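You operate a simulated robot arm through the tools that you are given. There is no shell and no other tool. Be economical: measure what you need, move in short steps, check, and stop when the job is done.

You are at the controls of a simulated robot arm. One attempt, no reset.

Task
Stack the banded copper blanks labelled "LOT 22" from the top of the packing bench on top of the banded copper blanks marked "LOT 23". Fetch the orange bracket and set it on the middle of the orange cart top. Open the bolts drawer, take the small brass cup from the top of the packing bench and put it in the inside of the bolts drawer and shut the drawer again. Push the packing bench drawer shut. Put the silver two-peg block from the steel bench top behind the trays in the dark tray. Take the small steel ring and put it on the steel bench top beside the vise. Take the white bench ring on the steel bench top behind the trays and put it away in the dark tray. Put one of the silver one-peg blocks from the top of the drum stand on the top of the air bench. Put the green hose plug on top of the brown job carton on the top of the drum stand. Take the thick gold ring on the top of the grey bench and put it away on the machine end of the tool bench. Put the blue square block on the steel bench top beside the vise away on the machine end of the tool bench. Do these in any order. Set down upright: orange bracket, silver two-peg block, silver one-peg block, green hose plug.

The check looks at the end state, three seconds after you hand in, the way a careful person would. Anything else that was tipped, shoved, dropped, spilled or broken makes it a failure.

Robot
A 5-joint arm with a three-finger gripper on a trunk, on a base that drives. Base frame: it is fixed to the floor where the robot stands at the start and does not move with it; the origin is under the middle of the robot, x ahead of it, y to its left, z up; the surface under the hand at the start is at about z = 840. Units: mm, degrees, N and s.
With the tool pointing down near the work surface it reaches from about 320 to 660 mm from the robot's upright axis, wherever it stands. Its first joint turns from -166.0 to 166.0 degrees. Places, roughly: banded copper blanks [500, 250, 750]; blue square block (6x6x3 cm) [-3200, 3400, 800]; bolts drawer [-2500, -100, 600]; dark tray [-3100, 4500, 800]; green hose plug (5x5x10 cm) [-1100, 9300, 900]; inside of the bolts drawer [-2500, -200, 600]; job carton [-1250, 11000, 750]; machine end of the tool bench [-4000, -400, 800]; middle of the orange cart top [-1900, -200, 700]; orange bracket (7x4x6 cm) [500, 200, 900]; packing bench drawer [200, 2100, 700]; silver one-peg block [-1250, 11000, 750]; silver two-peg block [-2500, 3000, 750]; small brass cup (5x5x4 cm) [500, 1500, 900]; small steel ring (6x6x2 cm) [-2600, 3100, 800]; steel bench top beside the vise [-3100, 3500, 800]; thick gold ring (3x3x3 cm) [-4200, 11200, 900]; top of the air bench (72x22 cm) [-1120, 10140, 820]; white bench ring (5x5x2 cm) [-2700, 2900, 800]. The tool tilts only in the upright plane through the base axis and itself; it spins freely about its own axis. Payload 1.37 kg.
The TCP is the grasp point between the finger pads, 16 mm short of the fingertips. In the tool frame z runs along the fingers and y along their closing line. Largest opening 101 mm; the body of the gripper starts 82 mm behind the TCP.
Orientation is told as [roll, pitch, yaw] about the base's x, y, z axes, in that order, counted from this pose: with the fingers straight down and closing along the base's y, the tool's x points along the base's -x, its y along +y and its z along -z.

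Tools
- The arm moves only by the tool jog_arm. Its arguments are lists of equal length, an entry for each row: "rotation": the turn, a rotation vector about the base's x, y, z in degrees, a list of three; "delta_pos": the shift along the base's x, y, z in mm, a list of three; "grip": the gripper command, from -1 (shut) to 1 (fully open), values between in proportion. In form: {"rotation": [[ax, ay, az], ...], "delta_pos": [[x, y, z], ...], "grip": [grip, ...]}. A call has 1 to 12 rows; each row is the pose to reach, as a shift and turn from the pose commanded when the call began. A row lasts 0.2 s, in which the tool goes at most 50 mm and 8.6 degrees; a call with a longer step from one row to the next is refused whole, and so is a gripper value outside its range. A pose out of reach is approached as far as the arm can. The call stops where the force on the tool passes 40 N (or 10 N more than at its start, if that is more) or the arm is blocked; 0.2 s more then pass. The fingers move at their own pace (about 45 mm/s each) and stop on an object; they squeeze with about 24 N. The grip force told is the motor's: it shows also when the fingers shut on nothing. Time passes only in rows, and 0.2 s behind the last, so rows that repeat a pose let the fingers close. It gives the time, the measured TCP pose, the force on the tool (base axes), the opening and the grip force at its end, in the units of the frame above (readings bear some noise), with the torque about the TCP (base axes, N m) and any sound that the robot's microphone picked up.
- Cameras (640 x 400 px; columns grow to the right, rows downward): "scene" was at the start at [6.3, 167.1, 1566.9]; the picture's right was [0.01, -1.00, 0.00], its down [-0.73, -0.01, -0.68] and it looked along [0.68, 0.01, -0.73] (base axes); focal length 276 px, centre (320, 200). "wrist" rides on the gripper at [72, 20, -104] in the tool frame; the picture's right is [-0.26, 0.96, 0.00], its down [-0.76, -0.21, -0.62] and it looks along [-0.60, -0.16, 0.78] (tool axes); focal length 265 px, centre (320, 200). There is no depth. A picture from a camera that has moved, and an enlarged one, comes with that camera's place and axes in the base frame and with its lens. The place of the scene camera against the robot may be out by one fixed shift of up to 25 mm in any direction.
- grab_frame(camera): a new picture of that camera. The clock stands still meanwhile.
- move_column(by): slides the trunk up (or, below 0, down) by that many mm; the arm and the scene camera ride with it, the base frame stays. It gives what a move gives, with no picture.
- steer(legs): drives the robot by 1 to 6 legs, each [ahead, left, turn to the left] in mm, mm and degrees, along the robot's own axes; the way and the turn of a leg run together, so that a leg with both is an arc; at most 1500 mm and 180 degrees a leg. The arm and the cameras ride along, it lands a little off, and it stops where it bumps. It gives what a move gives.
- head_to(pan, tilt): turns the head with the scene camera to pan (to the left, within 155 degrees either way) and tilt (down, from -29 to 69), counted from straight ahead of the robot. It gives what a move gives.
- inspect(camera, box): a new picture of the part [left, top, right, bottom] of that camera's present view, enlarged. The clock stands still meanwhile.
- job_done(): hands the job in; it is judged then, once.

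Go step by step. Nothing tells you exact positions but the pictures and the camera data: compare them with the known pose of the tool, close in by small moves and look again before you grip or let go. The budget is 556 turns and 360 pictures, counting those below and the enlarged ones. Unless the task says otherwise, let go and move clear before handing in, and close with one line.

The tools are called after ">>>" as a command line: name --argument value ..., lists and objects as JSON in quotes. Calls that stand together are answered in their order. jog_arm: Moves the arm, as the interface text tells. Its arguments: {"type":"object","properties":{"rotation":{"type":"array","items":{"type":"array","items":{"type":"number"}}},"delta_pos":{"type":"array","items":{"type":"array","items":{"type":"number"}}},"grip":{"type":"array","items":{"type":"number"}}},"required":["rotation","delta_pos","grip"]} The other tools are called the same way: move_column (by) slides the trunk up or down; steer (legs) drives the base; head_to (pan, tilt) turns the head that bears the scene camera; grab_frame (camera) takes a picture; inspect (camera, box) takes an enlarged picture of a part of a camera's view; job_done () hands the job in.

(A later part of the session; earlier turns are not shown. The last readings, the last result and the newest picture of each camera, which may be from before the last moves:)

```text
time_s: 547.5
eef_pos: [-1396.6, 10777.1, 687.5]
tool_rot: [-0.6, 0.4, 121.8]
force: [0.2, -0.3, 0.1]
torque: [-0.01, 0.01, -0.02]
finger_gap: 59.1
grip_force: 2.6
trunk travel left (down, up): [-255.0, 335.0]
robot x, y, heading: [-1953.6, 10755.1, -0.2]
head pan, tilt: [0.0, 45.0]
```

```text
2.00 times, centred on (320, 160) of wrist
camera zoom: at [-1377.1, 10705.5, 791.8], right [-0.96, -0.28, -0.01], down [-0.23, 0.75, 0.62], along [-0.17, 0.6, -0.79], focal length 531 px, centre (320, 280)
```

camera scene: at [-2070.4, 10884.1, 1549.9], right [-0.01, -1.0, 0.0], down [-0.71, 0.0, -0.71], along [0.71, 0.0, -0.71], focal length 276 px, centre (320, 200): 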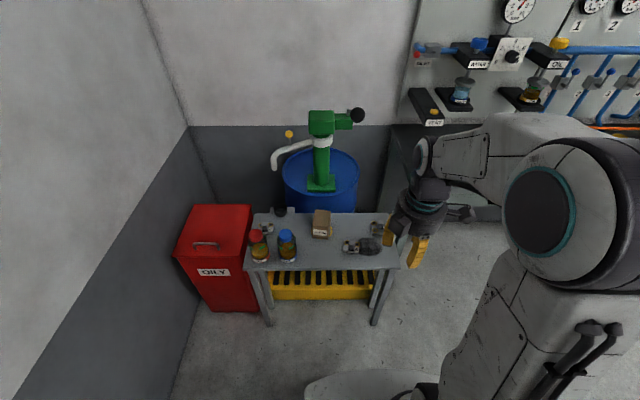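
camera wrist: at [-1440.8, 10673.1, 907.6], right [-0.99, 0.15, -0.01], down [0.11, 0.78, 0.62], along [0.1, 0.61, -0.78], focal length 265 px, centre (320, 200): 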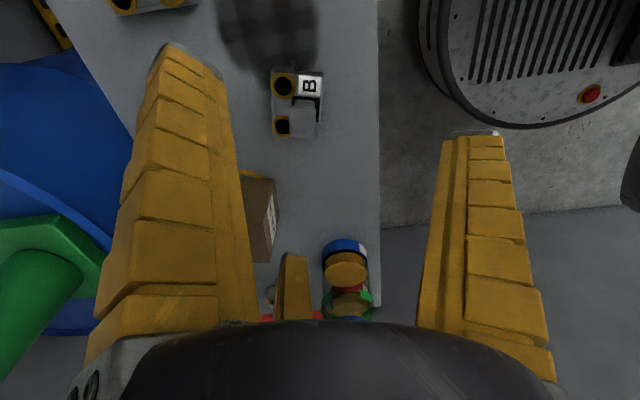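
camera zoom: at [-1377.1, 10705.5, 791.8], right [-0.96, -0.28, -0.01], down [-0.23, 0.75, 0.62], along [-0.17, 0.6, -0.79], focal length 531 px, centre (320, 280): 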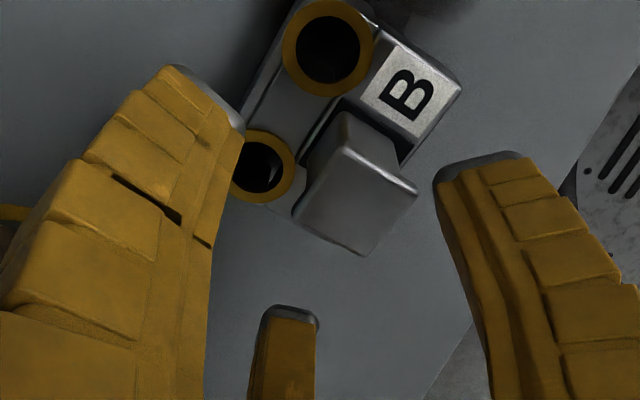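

Triangulating two views, the post top is at about (-1403,10768,675). I'll re-centre and lower to a higher grip height.

>>> jog_arm --rotation '[[0, 0, 0], [0, 0, 0], [0, 0, 0]]' --delta_pos '[[-6.5, -9, 0], [-6.5, -9, -7], [-6.5, -9, -12]]' --grip '[0.1, 0.1, 0.1]'

>>> inspect --camera "wrist" --box '[200, 60, 440, 260]'

>>> inspect --camera "scene" --box '[250, 150, 450, 290]'

```text
time_s: 548.3
eef_pos: [-1403.9, 10768.1, 673.9]
tool_rot: [-0.5, 0.4, 121.6]
force: [-0.5, -0.3, 0.1]
torque: [-0.03, 0.02, 0.0]
finger_gap: 59.2
grip_force: 2.4
trunk travel left (down, up): [-255.0, 335.0]
robot x, y, heading: [-1954.5, 10758.7, -0.1]
head pan, tilt: [0.0, 45.0]
```

```text
2.00 times, centred on (320, 160) of wrist
camera zoom: at [-1384.1, 10695.6, 779.2], right [-0.96, -0.28, -0.01], down [-0.23, 0.75, 0.62], along [-0.16, 0.6, -0.79], focal length 531 px, centre (320, 280)
```

zoom: 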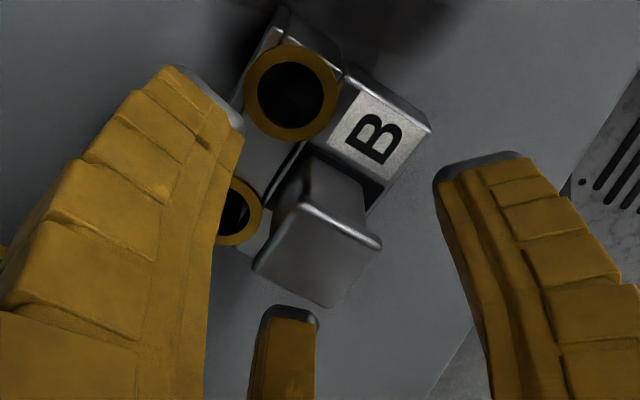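

```text
2.86 times, centred on (350, 220) of scene
camera zoom: at [-1945.1, 10923.1, 1299.8], right [0.0, -1.0, 0.0], down [-0.71, 0.0, -0.71], along [0.71, 0.0, -0.71], focal length 790 px, centre (234, 143)
```

zoom: 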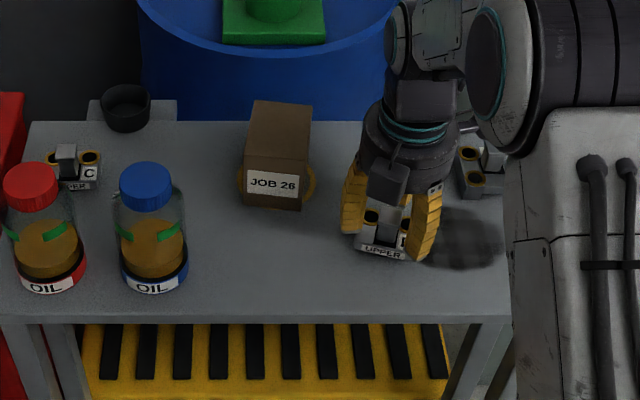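

Centred. Closing.

>>> jog_arm --rotation '[[0, 0, 0], [0, 0, 0], [0, 0, 0], [0, 0, 0], [0, 0, 0]]' --delta_pos '[[0, 0, 0], [0, 0, 0], [0, 0, 0], [0, 0, 0], [0, 0, 0]]' --grip '[-1, -1, -1, -1, -1]'

>>> inspect --camera "wrist" --box '[200, 60, 440, 260]'

```text
time_s: 549.5
eef_pos: [-1403.3, 10768.5, 675.2]
tool_rot: [-0.6, 0.4, 121.5]
force: [0.0, 0.3, 0.7]
torque: [0.03, -0.01, 0.04]
finger_gap: 24.7
grip_force: 23.8
trunk travel left (down, up): [-255.0, 335.0]
robot x, y, heading: [-1953.4, 10759.2, -0.1]
head pan, tilt: [0.0, 45.0]
```

```text
2.00 times, centred on (320, 160) of wrist
camera zoom: at [-1384.2, 10695.6, 779.3], right [-0.96, -0.28, -0.01], down [-0.23, 0.75, 0.62], along [-0.16, 0.6, -0.79], focal length 531 px, centre (320, 280)
```

zoom: 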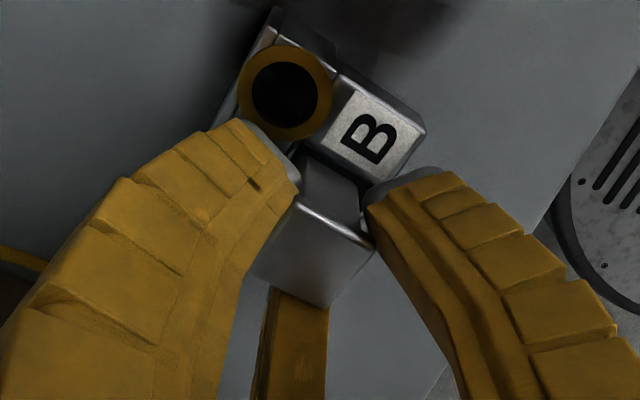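

>>> jog_arm --rotation '[[0, 0, 0], [0, 0, 0], [0, 0, 0], [0, 0, 0], [0, 0, 0], [0, 0, 0]]' --delta_pos '[[0, 0, 10], [0, 0, 30], [0, 0, 65], [0, 0, 105], [0, 0, 145], [0, 0, 180]]' --grip '[-1, -1, -1, -1, -1, -1]'

>>> grab_frame --camera "wrist"

>>> inspect --camera "scene" --box '[250, 100, 450, 290]'

```text
time_s: 550.9
eef_pos: [-1404.3, 10769.5, 858.2]
tool_rot: [-0.6, 0.3, 121.6]
force: [0.6, -0.1, -4.4]
torque: [0.01, 0.01, 0.0]
finger_gap: 23.7
grip_force: 23.8
trunk travel left (down, up): [-255.0, 335.0]
robot x, y, heading: [-1955.5, 10757.7, -0.2]
head pan, tilt: [0.0, 45.0]
```

```text
158 pictures are left
camera wrist: at [-1384.2, 10697.4, 961.9], right [-0.96, -0.28, -0.01], down [-0.23, 0.75, 0.62], along [-0.16, 0.6, -0.79], focal length 265 px, centre (320, 200)
```

wrist: 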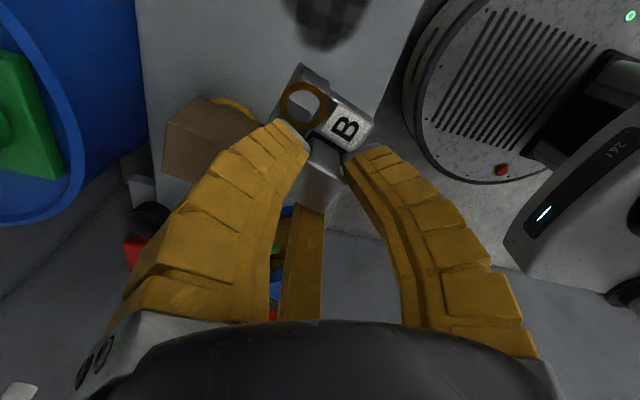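

```text
2.11 times, centred on (350, 195) of scene
camera zoom: at [-1944.8, 10923.1, 1299.7], right [0.0, -1.0, 0.0], down [-0.71, 0.0, -0.71], along [0.71, 0.0, -0.71], focal length 582 px, centre (257, 210)
```

zoom: 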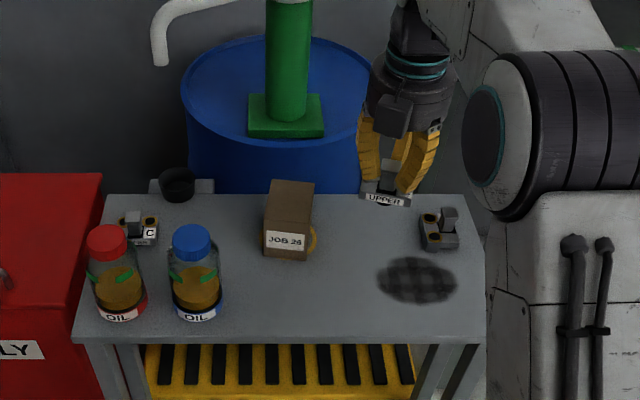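

Held level. I'll retract, raise the trunk and shift over to the AIR bench.

>>> jog_arm --rotation '[[0, 0, 0], [0, 0, 0], [0, 0, 0], [0, 0, 0]]' --delta_pos '[[-40, 0, 20], [-85, -5, 20], [-130, -8, 20], [-170, -10, 20]]' --grip '[-1, -1, -1, -1]'

>>> move_column --by 230

>>> steer --legs '[[0, -510, 0], [210, 0, 0]]'

>>> grab_frame --camera "scene"

>>> grab_frame --camera "wrist"

```text
time_s: 551.9
eef_pos: [-1576.5, 10761.1, 881.3]
tool_rot: [-0.6, 0.4, 121.6]
force: [0.0, -0.2, -3.7]
torque: [0.02, 0.04, 0.02]
finger_gap: 24.1
grip_force: 23.7
trunk travel left (down, up): [-255.0, 335.0]
robot x, y, heading: [-1954.4, 10757.9, -0.2]
head pan, tilt: [0.0, 45.0]
```

```text
time_s: 554.3
eef_pos: [-1574.9, 10760.8, 1109.7]
tool_rot: [-0.5, 0.4, 121.6]
force: [0.3, 0.5, -3.9]
torque: [0.01, 0.06, 0.0]
finger_gap: 23.7
grip_force: 24.2
trunk travel left (down, up): [-485.0, 105.0]
robot x, y, heading: [-1953.6, 10755.6, -0.1]
head pan, tilt: [0.0, 45.0]
```

```text
time_s: 558.6
eef_pos: [-1366.2, 10245.1, 1111.5]
tool_rot: [-0.6, 0.3, 121.2]
force: [0.9, -0.1, -4.2]
torque: [-0.01, 0.04, 0.01]
finger_gap: 23.7
grip_force: 23.8
trunk travel left (down, up): [-485.0, 105.0]
robot x, y, heading: [-1743.2, 10242.6, -0.6]
head pan, tilt: [0.0, 45.0]
```

```text
156 pictures are left
camera scene: at [-1735.0, 10409.3, 1529.8], right [-0.01, -1.0, 0.0], down [-0.71, 0.01, -0.71], along [0.71, -0.01, -0.71], focal length 276 px, centre (320, 200)
```

scene: 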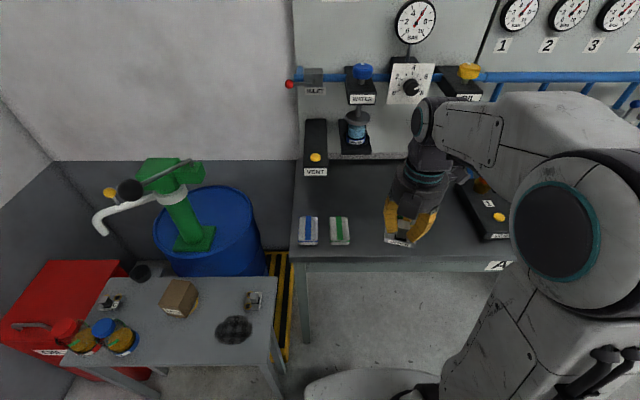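

```text
155 pictures are left
camera wrist: at [-1346.4, 10172.5, 1214.8], right [-0.96, -0.27, -0.01], down [-0.22, 0.75, 0.62], along [-0.16, 0.6, -0.79], focal length 265 px, centre (320, 200)
```

wrist: 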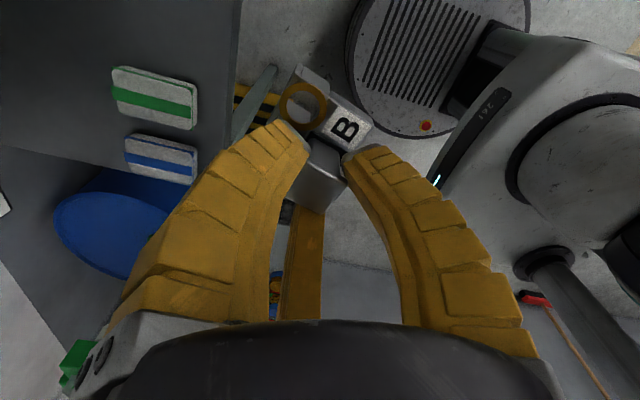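

Green box is at (-1155,10347) and the bench front edge x≈-1251. I'll set the block at about (-1168,10240).

>>> jog_arm --rotation '[[0, 0, 0], [0, 0, 0], [0, 0, 0], [0, 0, 0], [0, 0, 0], [0, 0, 0], [0, 0, 0], [0, 0, 0], [0, 0, 0]]' --delta_pos '[[45, 2, 0], [90, 4, 0], [135, 6, 0], [175, 8, -10], [198, 8, -45], [200, 8, -90], [200, 8, -130], [200, 8, -160], [200, 8, -180]]' --grip '[-1, -1, -1, -1, -1, -1, -1, -1, -1]'

>>> grab_frame --camera "wrist"

>>> inspect --camera "scene" --box '[280, 130, 500, 280]'

```text
time_s: 560.6
eef_pos: [-1167.8, 10250.5, 930.4]
tool_rot: [-0.6, 0.3, 121.2]
force: [-0.6, 0.2, -3.7]
torque: [0.0, 0.04, 0.03]
finger_gap: 24.2
grip_force: 24.6
trunk travel left (down, up): [-485.0, 105.0]
robot x, y, heading: [-1746.4, 10238.3, -0.3]
head pan, tilt: [0.0, 45.0]
```

```text
154 pictures are left
camera wrist: at [-1147.2, 10178.6, 1034.1], right [-0.96, -0.27, -0.01], down [-0.22, 0.75, 0.62], along [-0.16, 0.6, -0.79], focal length 265 px, centre (320, 200)
```

wrist: 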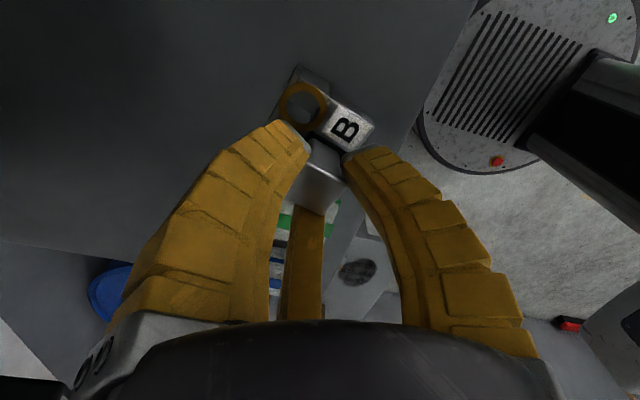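

```text
2.67 times, centred on (390, 205) of scene
camera zoom: at [-1735.7, 10409.3, 1529.8], right [-0.01, -1.0, 0.0], down [-0.71, 0.01, -0.71], along [0.71, -0.01, -0.71], focal length 737 px, centre (133, 187)
```

zoom: 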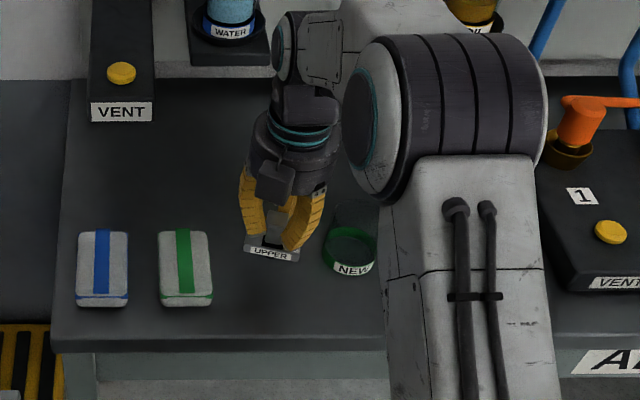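

>>> jog_arm --rotation '[[0, 0, 0], [0, 0, 0], [0, 0, 0], [0, 0, 0], [0, 0, 0], [0, 0, 0], [0, 0, 0], [0, 0, 0]]' --delta_pos '[[0, 8, -10], [0, 8, -20], [0, 8, -26], [0, 8, -31], [0, 8, -35], [0, 8, -39], [0, 8, -43], [0, 8, -47]]' --grip '[-1, -1, -1, -1, -1, -1, -1, -1]'

>>> inspect --camera "wrist" --box '[200, 40, 440, 240]'

```text
time_s: 562.4
eef_pos: [-1169.2, 10262.2, 883.0]
tool_rot: [-0.6, 0.3, 121.1]
force: [-0.4, 0.0, -4.0]
torque: [0.04, 0.04, 0.0]
finger_gap: 24.2
grip_force: 24.0
trunk travel left (down, up): [-485.0, 105.0]
robot x, y, heading: [-1747.6, 10243.1, -0.5]
head pan, tilt: [0.0, 45.0]
```

```text
2.00 times, centred on (320, 140) of wrist
camera zoom: at [-1148.2, 10188.7, 988.5], right [-0.96, -0.27, -0.01], down [-0.22, 0.75, 0.62], along [-0.16, 0.6, -0.79], focal length 531 px, centre (320, 320)
```

zoom: 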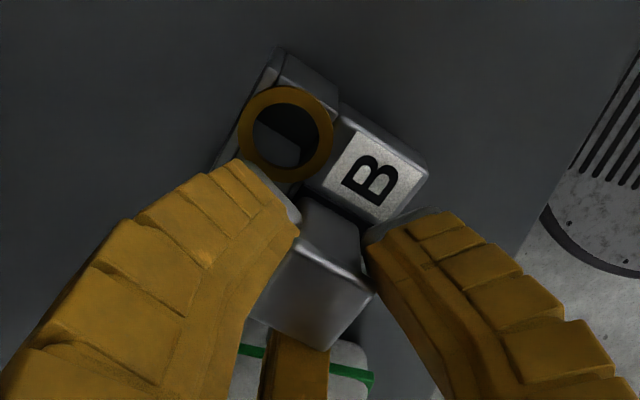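

No contact yet. I'll continue lowering in small steps.

>>> jog_arm --rotation '[[0, 0, 0], [0, 0, 0], [0, 0, 0], [0, 0, 0], [0, 0, 0], [0, 0, 0], [0, 0, 0]]' --delta_pos '[[0, 0, -3], [0, 0, -6], [0, 0, -9], [0, 0, -12], [0, 0, -15], [0, 0, -18], [0, 0, -21]]' --grip '[-1, -1, -1, -1, -1, -1, -1]'

```text
time_s: 564.0
eef_pos: [-1166.7, 10261.7, 864.8]
tool_rot: [-0.8, 0.3, 121.2]
force: [-2.9, -1.8, 15.5]
torque: [-0.01, 0.01, -0.02]
finger_gap: 23.7
grip_force: 23.9
trunk travel left (down, up): [-485.0, 105.0]
robot x, y, heading: [-1748.4, 10243.6, -0.6]
head pan, tilt: [0.0, 45.0]
```

>>> jog_arm --rotation '[[0, 0, 0], [0, 0, 0], [0, 0, 0], [0, 0, 0], [0, 0, 0], [0, 0, 0], [0, 0, 0], [0, 0, 0], [0, 0, 0], [0, 0, 0]]' --delta_pos '[[0, 0, 2], [0, 0, 3], [0, 0, 3], [0, 0, 5], [0, 0, 25], [0, 0, 65], [0, 0, 110], [0, 0, 155], [0, 0, 200], [0, 0, 240]]' --grip '[-0.1, -0.1, -0.1, -0.1, -0.1, -0.1, 0, 0, 0, 0]'

>>> grab_frame --camera "wrist"

>>> inspect --camera "scene" --box '[280, 130, 500, 280]'

```text
time_s: 566.2
eef_pos: [-1164.8, 10263.8, 1102.3]
tool_rot: [-0.6, 0.3, 121.2]
force: [-0.3, 0.1, -0.1]
torque: [0.0, -0.04, 0.02]
finger_gap: 54.0
grip_force: 3.0
trunk travel left (down, up): [-485.0, 105.0]
robot x, y, heading: [-1745.3, 10240.9, -0.7]
head pan, tilt: [0.0, 45.0]
```

```text
151 pictures are left
camera wrist: at [-1146.3, 10191.3, 1206.6], right [-0.96, -0.27, -0.01], down [-0.22, 0.75, 0.62], along [-0.16, 0.6, -0.79], focal length 265 px, centre (320, 200)
```

wrist: 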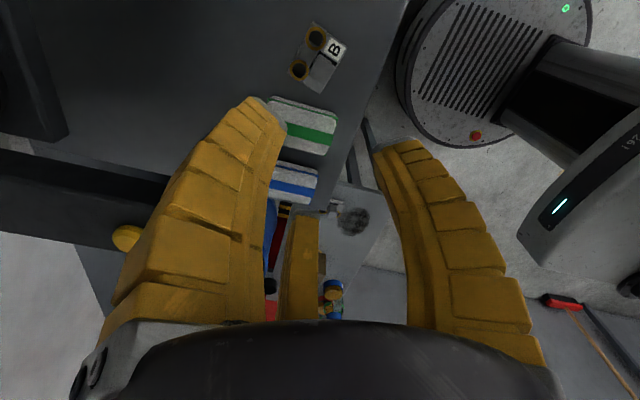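

```text
2.67 times, centred on (390, 205) of scene
camera zoom: at [-1736.4, 10409.3, 1529.8], right [-0.01, -1.0, 0.0], down [-0.71, 0.01, -0.71], along [0.71, -0.01, -0.71], focal length 737 px, centre (133, 187)
```

zoom: 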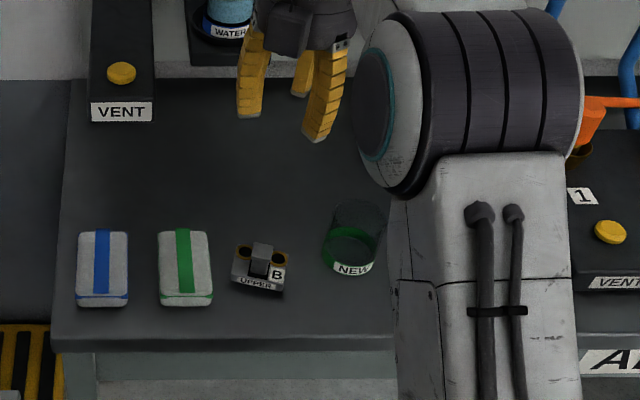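

The one-peg block stands upright on the AIR bench. Next, the green hose plug at the right end. I'll retract and strafe right.

>>> jog_arm --rotation '[[0, 0, 0], [0, 0, 0], [0, 0, 0], [0, 0, 0], [0, 0, 0]]' --delta_pos '[[-45, -4, 0], [-90, -8, 0], [-135, -12, 0], [-175, -16, 0], [-205, -20, 0]]' --grip '[0, 0, 0, 0, 0]'

>>> steer --legs '[[0, 0, 0.6], [0, -920, 0]]'

>>> head_to --pan 0 --tilt 40

>>> grab_frame --camera "scene"

>>> grab_frame --camera "wrist"

```text
time_s: 567.4
eef_pos: [-1375.5, 10243.8, 1103.6]
tool_rot: [-0.5, 0.5, 121.3]
force: [-0.2, -0.3, -0.9]
torque: [-0.01, 0.02, 0.02]
finger_gap: 54.2
grip_force: 3.1
trunk travel left (down, up): [-485.0, 105.0]
robot x, y, heading: [-1745.2, 10240.8, -0.4]
head pan, tilt: [0.0, 45.0]
```

```text
time_s: 572.5
eef_pos: [-1374.2, 9333.3, 1103.5]
tool_rot: [-0.6, 0.4, 121.6]
force: [-0.5, -1.6, 0.9]
torque: [0.0, 0.02, 0.04]
finger_gap: 54.4
grip_force: 2.7
trunk travel left (down, up): [-485.0, 105.0]
robot x, y, heading: [-1742.2, 9332.6, -0.1]
head pan, tilt: [0.0, 45.0]
```

```text
time_s: 573.1
eef_pos: [-1374.9, 9333.5, 1104.9]
tool_rot: [-0.6, 0.4, 121.6]
force: [0.0, -0.4, 1.4]
torque: [-0.03, -0.01, 0.01]
finger_gap: 54.5
grip_force: 2.9
trunk travel left (down, up): [-485.0, 105.0]
robot x, y, heading: [-1743.4, 9330.4, -0.1]
head pan, tilt: [0.0, 40.0]
```

```text
149 pictures are left
camera scene: at [-1733.8, 9497.4, 1537.0], right [0.0, -1.0, 0.0], down [-0.64, 0.0, -0.77], along [0.77, 0.0, -0.64], focal length 276 px, centre (320, 200)
```

scene: 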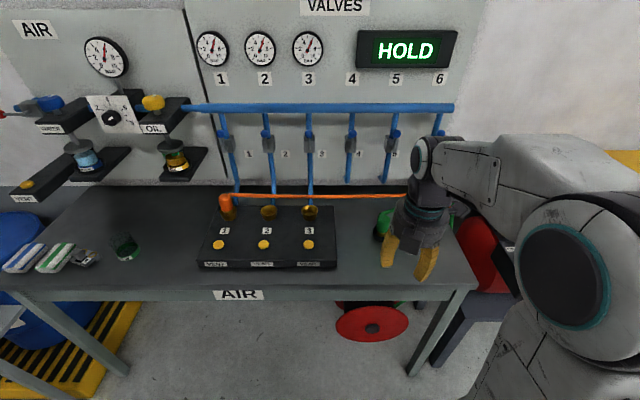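

```text
148 pictures are left
camera wrist: at [-1354.4, 9261.1, 1208.3], right [-0.96, -0.28, -0.01], down [-0.23, 0.75, 0.62], along [-0.16, 0.6, -0.79], focal length 265 px, centre (320, 200)
```

wrist: 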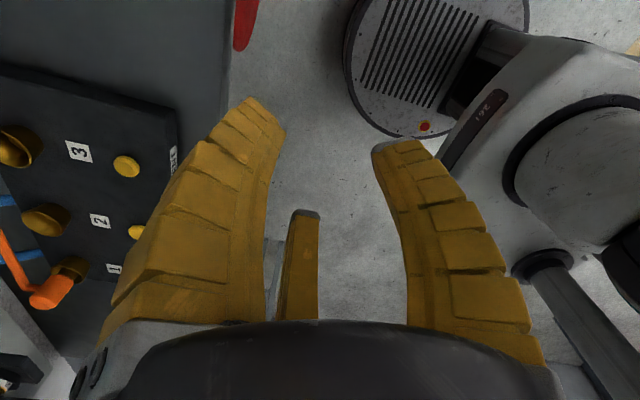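

The gripper hides the plug. I'll swing the arm right and look.

>>> jog_arm --rotation '[[0, 0, 0], [0, 0, 0], [0, 0, 0], [0, 0, 0], [0, 0, 0], [0, 0, 0]]' --delta_pos '[[-5, -45, 0], [-15, -90, 0], [-30, -135, 0], [-50, -180, 0], [-75, -220, 0], [-100, -255, 0]]' --grip '[0, 0, 0, 0, 0, 0]'

>>> inspect --camera "scene" --box '[320, 140, 520, 280]'

>>> grab_frame --camera "wrist"

```text
time_s: 574.5
eef_pos: [-1474.8, 9072.7, 1101.8]
tool_rot: [-0.1, 0.3, 121.6]
force: [1.1, 0.0, 1.0]
torque: [-0.02, 0.0, -0.02]
finger_gap: 54.2
grip_force: 3.1
trunk travel left (down, up): [-485.0, 105.0]
robot x, y, heading: [-1744.3, 9331.5, 0.3]
head pan, tilt: [0.0, 40.0]
```

```text
2.86 times, centred on (420, 210) of scene
camera zoom: at [-1734.1, 9496.8, 1537.1], right [0.0, -1.0, 0.0], down [-0.64, 0.0, -0.77], along [0.77, 0.0, -0.64], focal length 790 px, centre (34, 171)
```

zoom: 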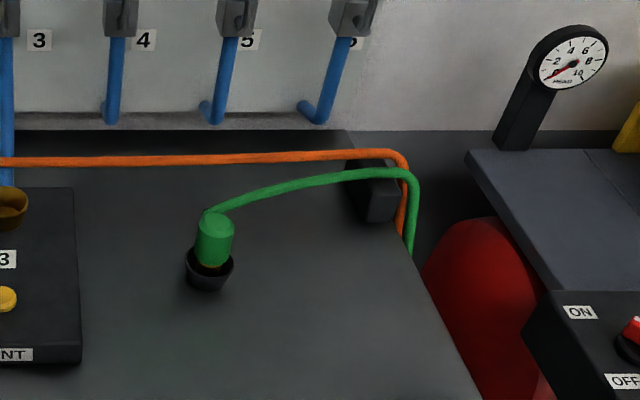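

```text
146 pictures are left
camera wrist: at [-1454.8, 9001.9, 1206.5], right [-0.96, -0.28, 0.0], down [-0.22, 0.76, 0.62], along [-0.17, 0.59, -0.79], focal length 265 px, centre (320, 200)
```

wrist: 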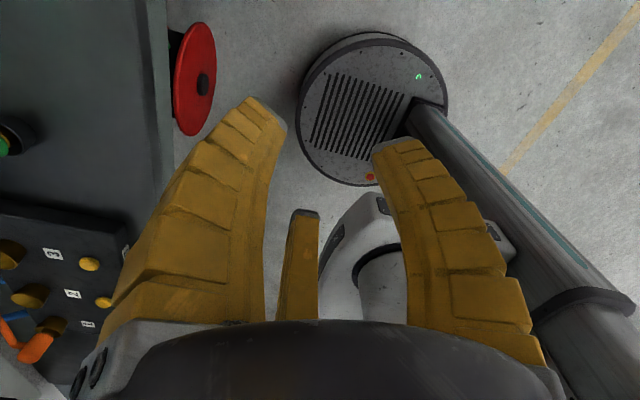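

The plug sits in a black cup at about (-1050,9290), with the hose from its top. I'll drive forward 120 and move above it.

>>> jog_arm --rotation '[[0, 0, 0], [0, 0, 0], [0, 0, 0], [0, 0, 0], [0, 0, 0]]' --delta_pos '[[20, 40, 0], [40, 80, 0], [65, 120, 0], [85, 160, 0], [95, 200, 0]]' --grip '[0.5, 1, 1, 1, 1]'

>>> steer --legs '[[120, 0, 0]]'

>>> jog_arm --rotation '[[0, 0, 0], [0, 0, 0], [0, 0, 0], [0, 0, 0]]' --delta_pos '[[40, 5, 0], [85, 10, 0], [125, 14, 0], [160, 17, 0]]' --grip '[1, 1, 1, 1]'

>>> grab_frame --camera "wrist"

```text
time_s: 575.8
eef_pos: [-1380.7, 9276.9, 1106.0]
tool_rot: [-0.5, 0.5, 121.6]
force: [0.4, 0.3, -0.6]
torque: [0.0, -0.03, 0.0]
finger_gap: 100.3
grip_force: 0.0
trunk travel left (down, up): [-485.0, 105.0]
robot x, y, heading: [-1747.7, 9330.3, -0.1]
head pan, tilt: [0.0, 40.0]
```

```text
time_s: 577.0
eef_pos: [-1257.2, 9273.8, 1105.2]
tool_rot: [-0.5, 0.5, 121.6]
force: [0.5, 0.0, -0.1]
torque: [-0.01, 0.06, -0.01]
finger_gap: 101.0
grip_force: 0.0
trunk travel left (down, up): [-485.0, 105.0]
robot x, y, heading: [-1625.0, 9330.9, -0.5]
head pan, tilt: [0.0, 40.0]
```

```text
time_s: 578.0
eef_pos: [-1095.7, 9292.2, 1106.9]
tool_rot: [-0.5, 0.3, 121.5]
force: [0.4, -0.8, 0.2]
torque: [0.01, 0.01, 0.04]
finger_gap: 100.9
grip_force: 0.0
trunk travel left (down, up): [-485.0, 105.0]
robot x, y, heading: [-1622.6, 9333.3, -0.2]
head pan, tilt: [0.0, 40.0]
```

```text
145 pictures are left
camera wrist: at [-1075.7, 9219.7, 1210.5], right [-0.96, -0.28, -0.01], down [-0.22, 0.75, 0.62], along [-0.17, 0.6, -0.79], focal length 265 px, centre (320, 200)
```

wrist: 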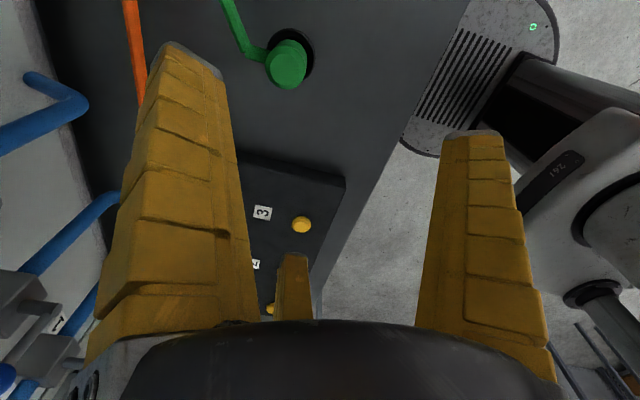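

The hose leaves the plug toward about 326°. I'll rotate so it passes between two fingers and move above the plug.

>>> jog_arm --rotation '[[0, 0, -8.5], [0, 0, -17], [0, 0, -25.5], [0, 0, -34], [0, 0, -42.5], [0, 0, -51], [0, 0, -59.5], [0, 0, -65.5], [0, 0, -65.5]]' --delta_pos '[[10, 0, 0], [20, 0, 0], [30, 0, 0], [38, 0, 0], [38, 0, -20], [38, 0, -40], [38, 0, -60], [38, 0, -80], [38, 0, -95]]' --grip '[1, 1, 1, 1, 1, 1, 1, 1, 1]'

>>> grab_frame --camera "wrist"

>>> inspect --camera "scene" --box '[320, 130, 480, 260]'

```text
time_s: 580.0
eef_pos: [-1060.2, 9291.7, 1007.4]
tool_rot: [-0.1, -0.1, 55.9]
force: [-0.2, -0.2, -0.1]
torque: [0.04, 0.02, 0.03]
finger_gap: 100.6
grip_force: 0.2
trunk travel left (down, up): [-485.0, 105.0]
robot x, y, heading: [-1624.7, 9327.7, -0.2]
head pan, tilt: [0.0, 40.0]
```

```text
144 pictures are left
camera wrist: at [-1116.8, 9242.9, 1111.7], right [-0.65, 0.76, 0.0], down [0.59, 0.51, 0.62], along [0.47, 0.4, -0.78], focal length 265 px, centre (320, 200)
```

wrist: 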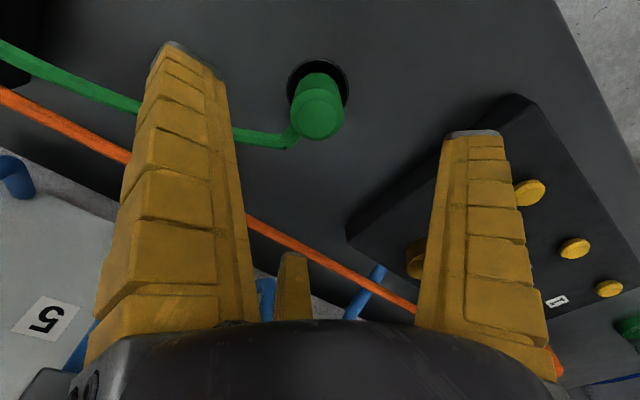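

```text
3.08 times, centred on (400, 195) of scene
camera zoom: at [-1610.8, 9497.0, 1537.1], right [0.0, -1.0, 0.0], down [-0.64, 0.0, -0.77], along [0.77, 0.0, -0.64], focal length 850 px, centre (74, 215)
```

zoom: 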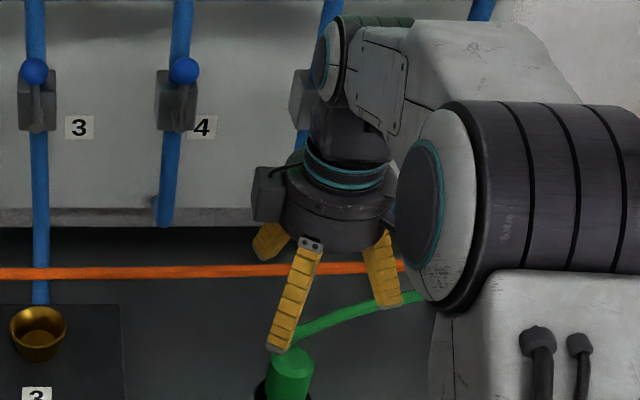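

Plug top is at (-1059,9287,918). I'll descend to grip it above the cup, with the hose between fingers.

>>> jog_arm --rotation '[[0, 0, 0], [0, 0, 0], [0, 0, 0], [0, 0, 0]]' --delta_pos '[[1, -4, -30], [1, -4, -60], [1, -4, -85], [1, -4, -100]]' --grip '[0.8, 0.7, 0.7, 0.7]'

>>> grab_frame --camera "wrist"

>>> inspect --camera "scene" --box '[320, 150, 480, 280]'

```text
time_s: 581.0
eef_pos: [-1060.5, 9288.6, 908.9]
tool_rot: [0.0, -0.1, 56.0]
force: [0.0, -0.2, -0.2]
torque: [0.03, 0.01, -0.01]
finger_gap: 87.6
grip_force: 1.2
trunk travel left (down, up): [-485.0, 105.0]
robot x, y, heading: [-1624.9, 9326.0, -0.3]
head pan, tilt: [0.0, 40.0]
```

```text
142 pictures are left
camera wrist: at [-1117.8, 9239.8, 1013.6], right [-0.65, 0.76, 0.0], down [0.59, 0.51, 0.62], along [0.47, 0.4, -0.78], focal length 265 px, centre (320, 200)
```

wrist: 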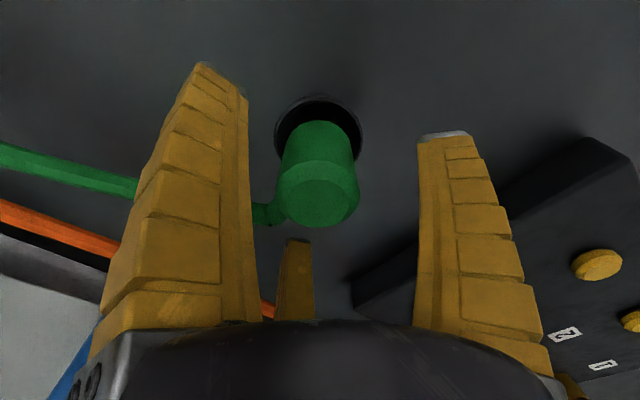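

```text
3.08 times, centred on (400, 215) of scene
camera zoom: at [-1610.7, 9497.0, 1537.1], right [0.0, -1.0, 0.0], down [-0.64, 0.0, -0.77], along [0.77, 0.0, -0.64], focal length 850 px, centre (74, 154)
```

zoom: 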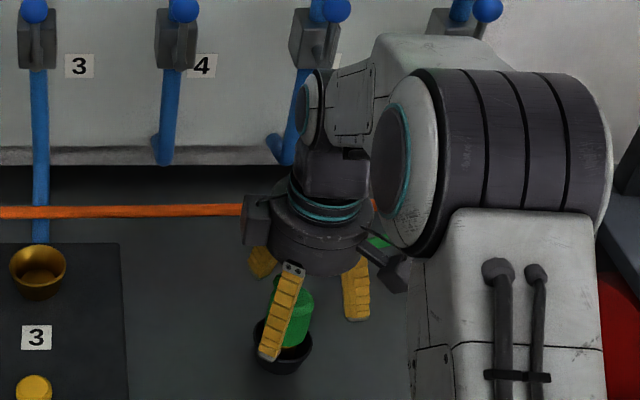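

>>> jog_arm --rotation '[[0, 0, 0], [0, 0, 0], [0, 0, 0], [0, 0, 0], [0, 0, 0], [0, 0, 0], [0, 0, 0]]' --delta_pos '[[1, -1, -8], [1, -1, -14], [1, -1, -14], [1, -1, -14], [1, -1, -14], [1, -1, -14], [1, -1, -14]]' --grip '[0.7, 0.7, -1, -1, -1, -1, -1]'

>>> grab_frame --camera "wrist"

```text
time_s: 582.6
eef_pos: [-1059.9, 9286.7, 897.4]
tool_rot: [-0.2, -0.1, 56.0]
force: [-1.3, 0.0, 4.7]
torque: [-0.05, 0.11, 0.0]
finger_gap: 36.4
grip_force: 24.1
trunk travel left (down, up): [-485.0, 105.0]
robot x, y, heading: [-1628.1, 9329.4, 0.1]
head pan, tilt: [0.0, 40.0]
```

```text
140 pictures are left
camera wrist: at [-1116.4, 9238.0, 1000.7], right [-0.65, 0.76, 0.0], down [0.59, 0.51, 0.62], along [0.47, 0.4, -0.78], focal length 265 px, centre (320, 200)
```

wrist: 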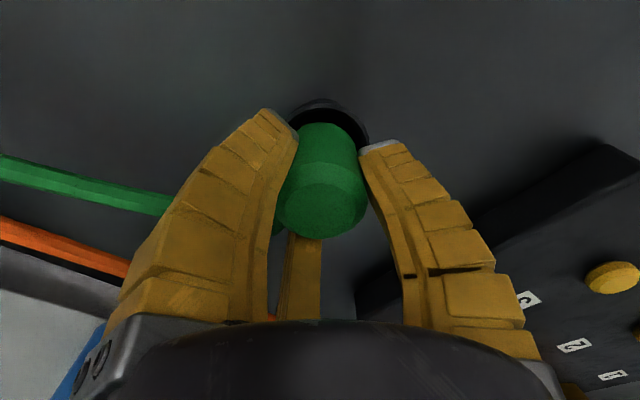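

Gripped. I'll lift gently and watch forces and how the hose behaves.

>>> jog_arm --rotation '[[0, 0, 0], [0, 0, 0], [0, 0, 0], [0, 0, 0], [0, 0, 0]]' --delta_pos '[[0, 0, 10], [0, 0, 25], [0, 0, 45], [0, 0, 70], [0, 0, 95]]' --grip '[-1, -1, -1, -1, -1]'

>>> grab_frame --camera "wrist"

>>> inspect --camera "scene" --box '[320, 130, 520, 280]'

```text
time_s: 583.8
eef_pos: [-1059.9, 9286.0, 989.9]
tool_rot: [-0.1, -0.1, 56.0]
force: [-0.6, -0.9, -1.1]
torque: [-0.02, 0.03, 0.03]
finger_gap: 34.9
grip_force: 23.9
trunk travel left (down, up): [-485.0, 105.0]
robot x, y, heading: [-1623.2, 9332.4, -0.3]
head pan, tilt: [0.0, 40.0]
```

```text
139 pictures are left
camera wrist: at [-1116.3, 9237.3, 1094.5], right [-0.65, 0.76, 0.0], down [0.59, 0.51, 0.62], along [0.47, 0.4, -0.78], focal length 265 px, centre (320, 200)
```

wrist: 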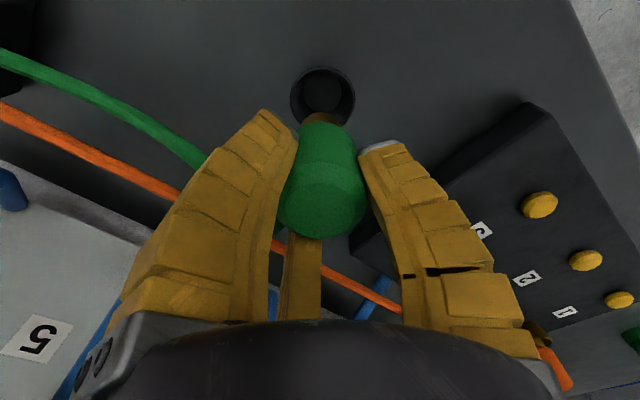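

```text
2.67 times, centred on (420, 205) of scene
camera zoom: at [-1611.0, 9497.1, 1537.0], right [0.0, -1.0, 0.0], down [-0.64, 0.0, -0.77], along [0.77, 0.0, -0.64], focal length 737 px, centre (53, 187)
```

zoom: 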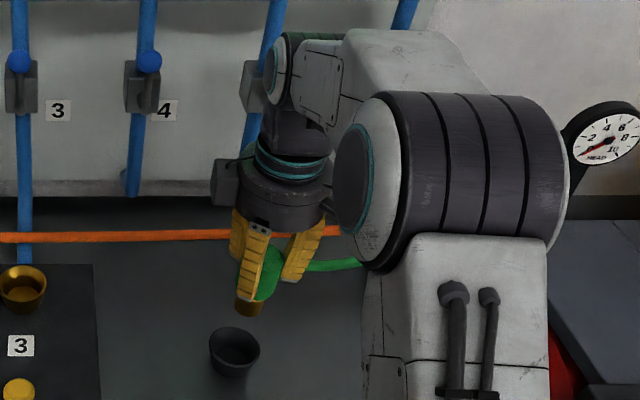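

The plug is out (it has a brass nipple at its bottom) and the hose follows freely. I'll raise it high, retract and move to the drum stand.

>>> jog_arm --rotation '[[0, 0, 0], [0, 0, 0], [0, 0, 0], [0, 0, 0], [0, 0, 0], [0, 0, 0]]' --delta_pos '[[0, 0, 40], [-20, 5, 80], [-60, 10, 110], [-105, 20, 120], [-150, 30, 120], [-190, 40, 120]]' --grip '[-1, -1, -1, -1, -1, -1]'

>>> steer --legs '[[-330, 0, 0], [0, 700, 0]]'

>>> grab_frame --camera "scene"

>>> grab_frame --camera "wrist"

```text
refused: row 3 steps farther than a row can; nothing moved
```

```text
time_s: 589.5
eef_pos: [-1394.3, 10007.1, 989.8]
tool_rot: [-0.1, -0.1, 57.1]
force: [0.1, -0.8, -1.6]
torque: [0.0, -0.01, 0.02]
finger_gap: 34.8
grip_force: 23.9
trunk travel left (down, up): [-485.0, 105.0]
robot x, y, heading: [-1960.8, 10043.1, 0.9]
head pan, tilt: [0.0, 40.0]
```

```text
137 pictures are left
camera scene: at [-1951.3, 10206.6, 1537.0], right [0.02, -1.0, 0.0], down [-0.64, -0.01, -0.77], along [0.77, 0.01, -0.64], focal length 276 px, centre (320, 200)
```

scene: 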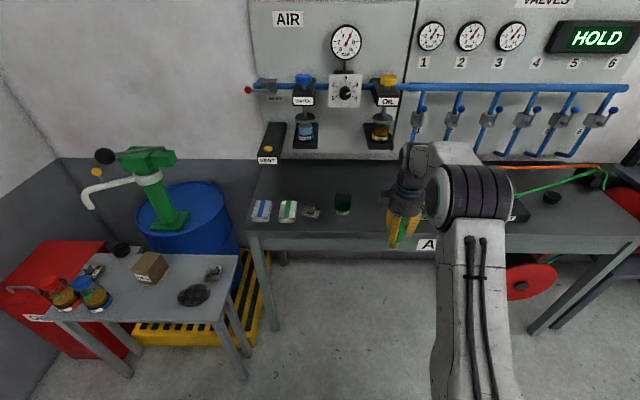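

```text
136 pictures are left
camera wrist: at [-1451.0, 9956.8, 1093.9], right [-0.67, 0.74, 0.0], down [0.58, 0.52, 0.62], along [0.47, 0.41, -0.78], focal length 265 px, centre (320, 200)
```

wrist: 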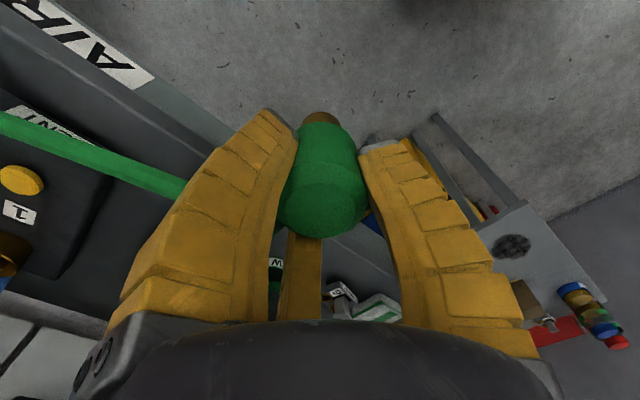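

Bench items are intact and the carton is at about (-1334,10833). I'll raise the plug and strafe the rest.

>>> jog_arm --rotation '[[0, 0, 0], [0, 0, 0], [0, 0, 0], [0, 0, 0], [0, 0, 0]]' --delta_pos '[[-20, 0, 30], [-55, 5, 55], [-95, 10, 75], [-135, 15, 85], [-170, 20, 85]]' --grip '[-1, -1, -1, -1, -1]'

>>> steer --legs '[[0, 0, -0.9], [0, 770, 0]]'

>>> head_to --pan 5 --tilt 45

>>> grab_frame --camera "scene"

>>> grab_frame --camera "wrist"

```text
time_s: 590.6
eef_pos: [-1569.2, 10028.3, 1076.1]
tool_rot: [-0.1, -0.1, 57.2]
force: [-0.2, 0.2, -1.5]
torque: [0.0, -0.03, 0.01]
finger_gap: 34.5
grip_force: 24.3
trunk travel left (down, up): [-485.0, 105.0]
robot x, y, heading: [-1958.9, 10035.4, 1.1]
head pan, tilt: [0.0, 40.0]
```

```text
time_s: 595.0
eef_pos: [-1566.7, 10765.5, 1075.5]
tool_rot: [-0.2, 0.0, 55.7]
force: [0.7, 0.3, -2.6]
torque: [-0.03, -0.04, 0.04]
finger_gap: 35.0
grip_force: 24.5
trunk travel left (down, up): [-485.0, 105.0]
robot x, y, heading: [-1960.0, 10786.2, -0.5]
head pan, tilt: [0.0, 40.0]
```

```text
time_s: 595.7
eef_pos: [-1564.8, 10766.9, 1076.2]
tool_rot: [-0.2, -0.1, 55.7]
force: [-1.0, -0.5, -1.2]
torque: [0.0, -0.02, -0.01]
finger_gap: 34.7
grip_force: 23.9
trunk travel left (down, up): [-485.0, 105.0]
robot x, y, heading: [-1956.2, 10786.4, -0.6]
head pan, tilt: [5.0, 45.0]
```

```text
135 pictures are left
camera scene: at [-1948.1, 10960.2, 1529.8], right [0.08, -1.0, 0.0], down [-0.7, -0.06, -0.71], along [0.71, 0.06, -0.71], focal length 276 px, centre (320, 200)
```

scene: 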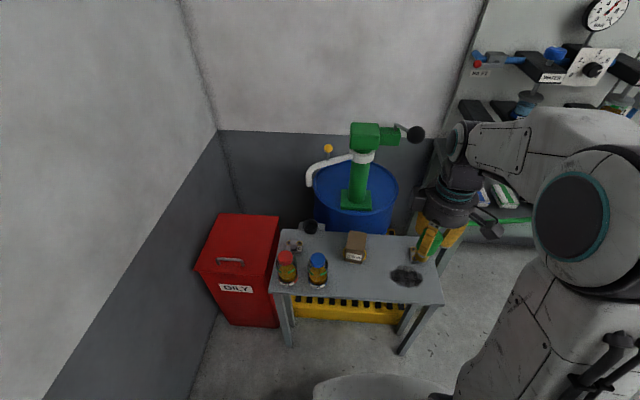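

```text
134 pictures are left
camera wrist: at [-1622.8, 10716.5, 1179.9], right [-0.65, 0.76, 0.0], down [0.59, 0.51, 0.62], along [0.48, 0.4, -0.78], focal length 265 px, centre (320, 200)
```

wrist: 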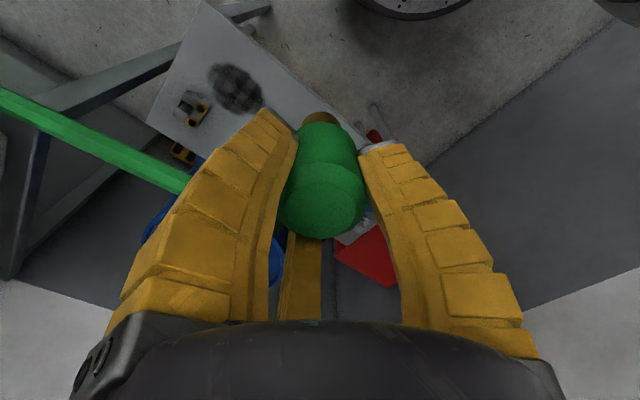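

>>> inspect --camera "scene" --box '[270, 210, 450, 320]'

```text
3.56 times, centred on (360, 265) of scene
camera zoom: at [-1948.1, 10960.2, 1529.8], right [0.08, -1.0, 0.0], down [-0.7, -0.06, -0.71], along [0.71, 0.06, -0.71], focal length 982 px, centre (178, -31)
```

zoom: 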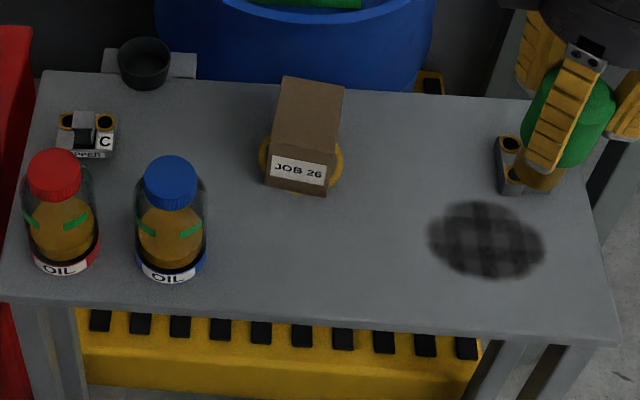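

Carton top centre is at roughly (-1319,10877). I'll move closer, lower the trunk, and look from above.

>>> steer --legs '[[90, 60, 0.5]]'

>>> move_column --by -110

>>> jog_arm --rotation '[[0, 0, 0], [0, 0, 0], [0, 0, 0]]' --delta_pos '[[35, 5, 0], [70, 10, 0], [95, 15, 0]]' --grip '[-1, -1, -1]'

>>> grab_frame --camera "wrist"

>>> inspect --camera "scene" --box '[250, 130, 450, 290]'

```text
time_s: 596.9
eef_pos: [-1474.9, 10827.7, 1074.8]
tool_rot: [-0.3, -0.1, 56.4]
force: [0.4, -0.4, -2.2]
torque: [0.02, 0.02, 0.01]
finger_gap: 34.8
grip_force: 24.1
trunk travel left (down, up): [-485.0, 105.0]
robot x, y, heading: [-1869.2, 10845.6, -0.2]
head pan, tilt: [5.0, 45.0]
```

```text
time_s: 598.3
eef_pos: [-1475.2, 10828.4, 966.3]
tool_rot: [-0.3, -0.1, 56.4]
force: [0.7, -0.4, -1.1]
torque: [0.0, -0.06, 0.0]
finger_gap: 34.9
grip_force: 23.6
trunk travel left (down, up): [-375.0, 215.0]
robot x, y, heading: [-1867.9, 10845.1, 0.0]
head pan, tilt: [5.0, 45.0]
```

```text
time_s: 599.1
eef_pos: [-1378.7, 10846.5, 963.0]
tool_rot: [-0.2, 0.0, 56.3]
force: [0.0, 1.2, -1.6]
torque: [0.01, -0.01, 0.01]
finger_gap: 34.7
grip_force: 23.6
trunk travel left (down, up): [-375.0, 215.0]
robot x, y, heading: [-1868.0, 10847.3, 0.2]
head pan, tilt: [5.0, 45.0]
```

```text
132 pictures are left
camera wrist: at [-1435.1, 10796.0, 1067.7], right [-0.66, 0.75, 0.0], down [0.59, 0.51, 0.62], along [0.47, 0.41, -0.78], focal length 265 px, centre (320, 200)
```

wrist: 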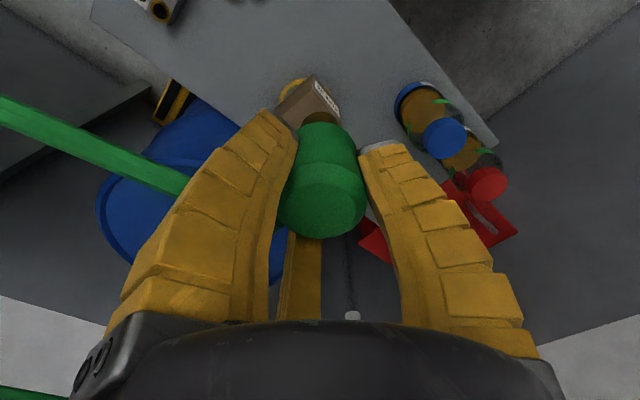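

```text
2.50 times, centred on (350, 210) of scene
camera zoom: at [-1859.9, 11018.9, 1419.8], right [0.09, -1.0, 0.0], down [-0.7, -0.06, -0.71], along [0.7, 0.06, -0.71], focal length 691 px, centre (245, 175)
```

zoom: 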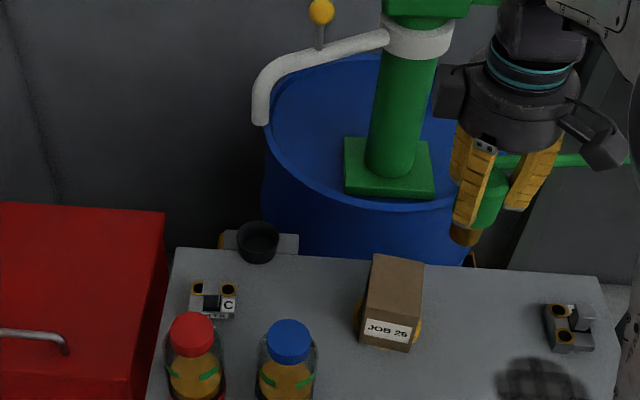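

>>> inspect --camera "scene" --box '[370, 220, 450, 275]'

>>> inspect --camera "wrist" --box '[250, 60, 370, 140]'

```text
7.27 times, centred on (410, 248) of scene
camera zoom: at [-1859.9, 11018.9, 1419.8], right [0.09, -1.0, 0.0], down [-0.7, -0.06, -0.71], along [0.7, 0.06, -0.71], focal length 2010 px, centre (-334, -146)
```

zoom: 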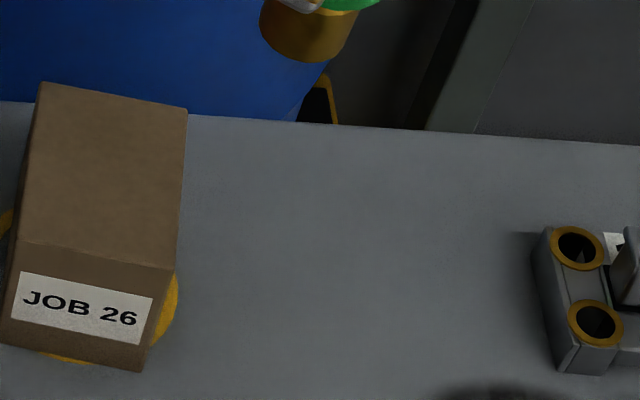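

```text
5.00 times, centred on (310, 100) of wrist
camera zoom: at [-1435.1, 10796.0, 1067.7], right [-0.66, 0.75, 0.0], down [0.59, 0.51, 0.62], along [0.47, 0.41, -0.78], focal length 1327 px, centre (370, 700)
```

zoom: 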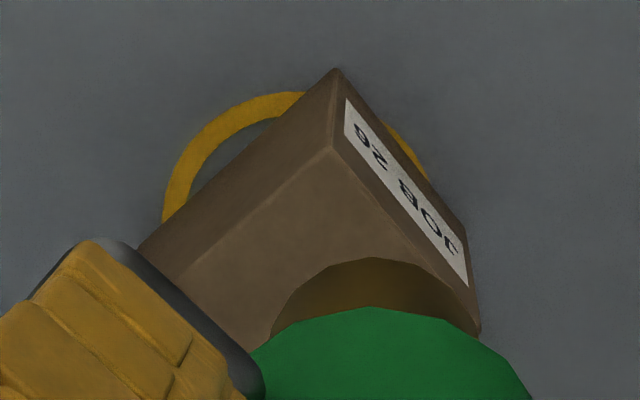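

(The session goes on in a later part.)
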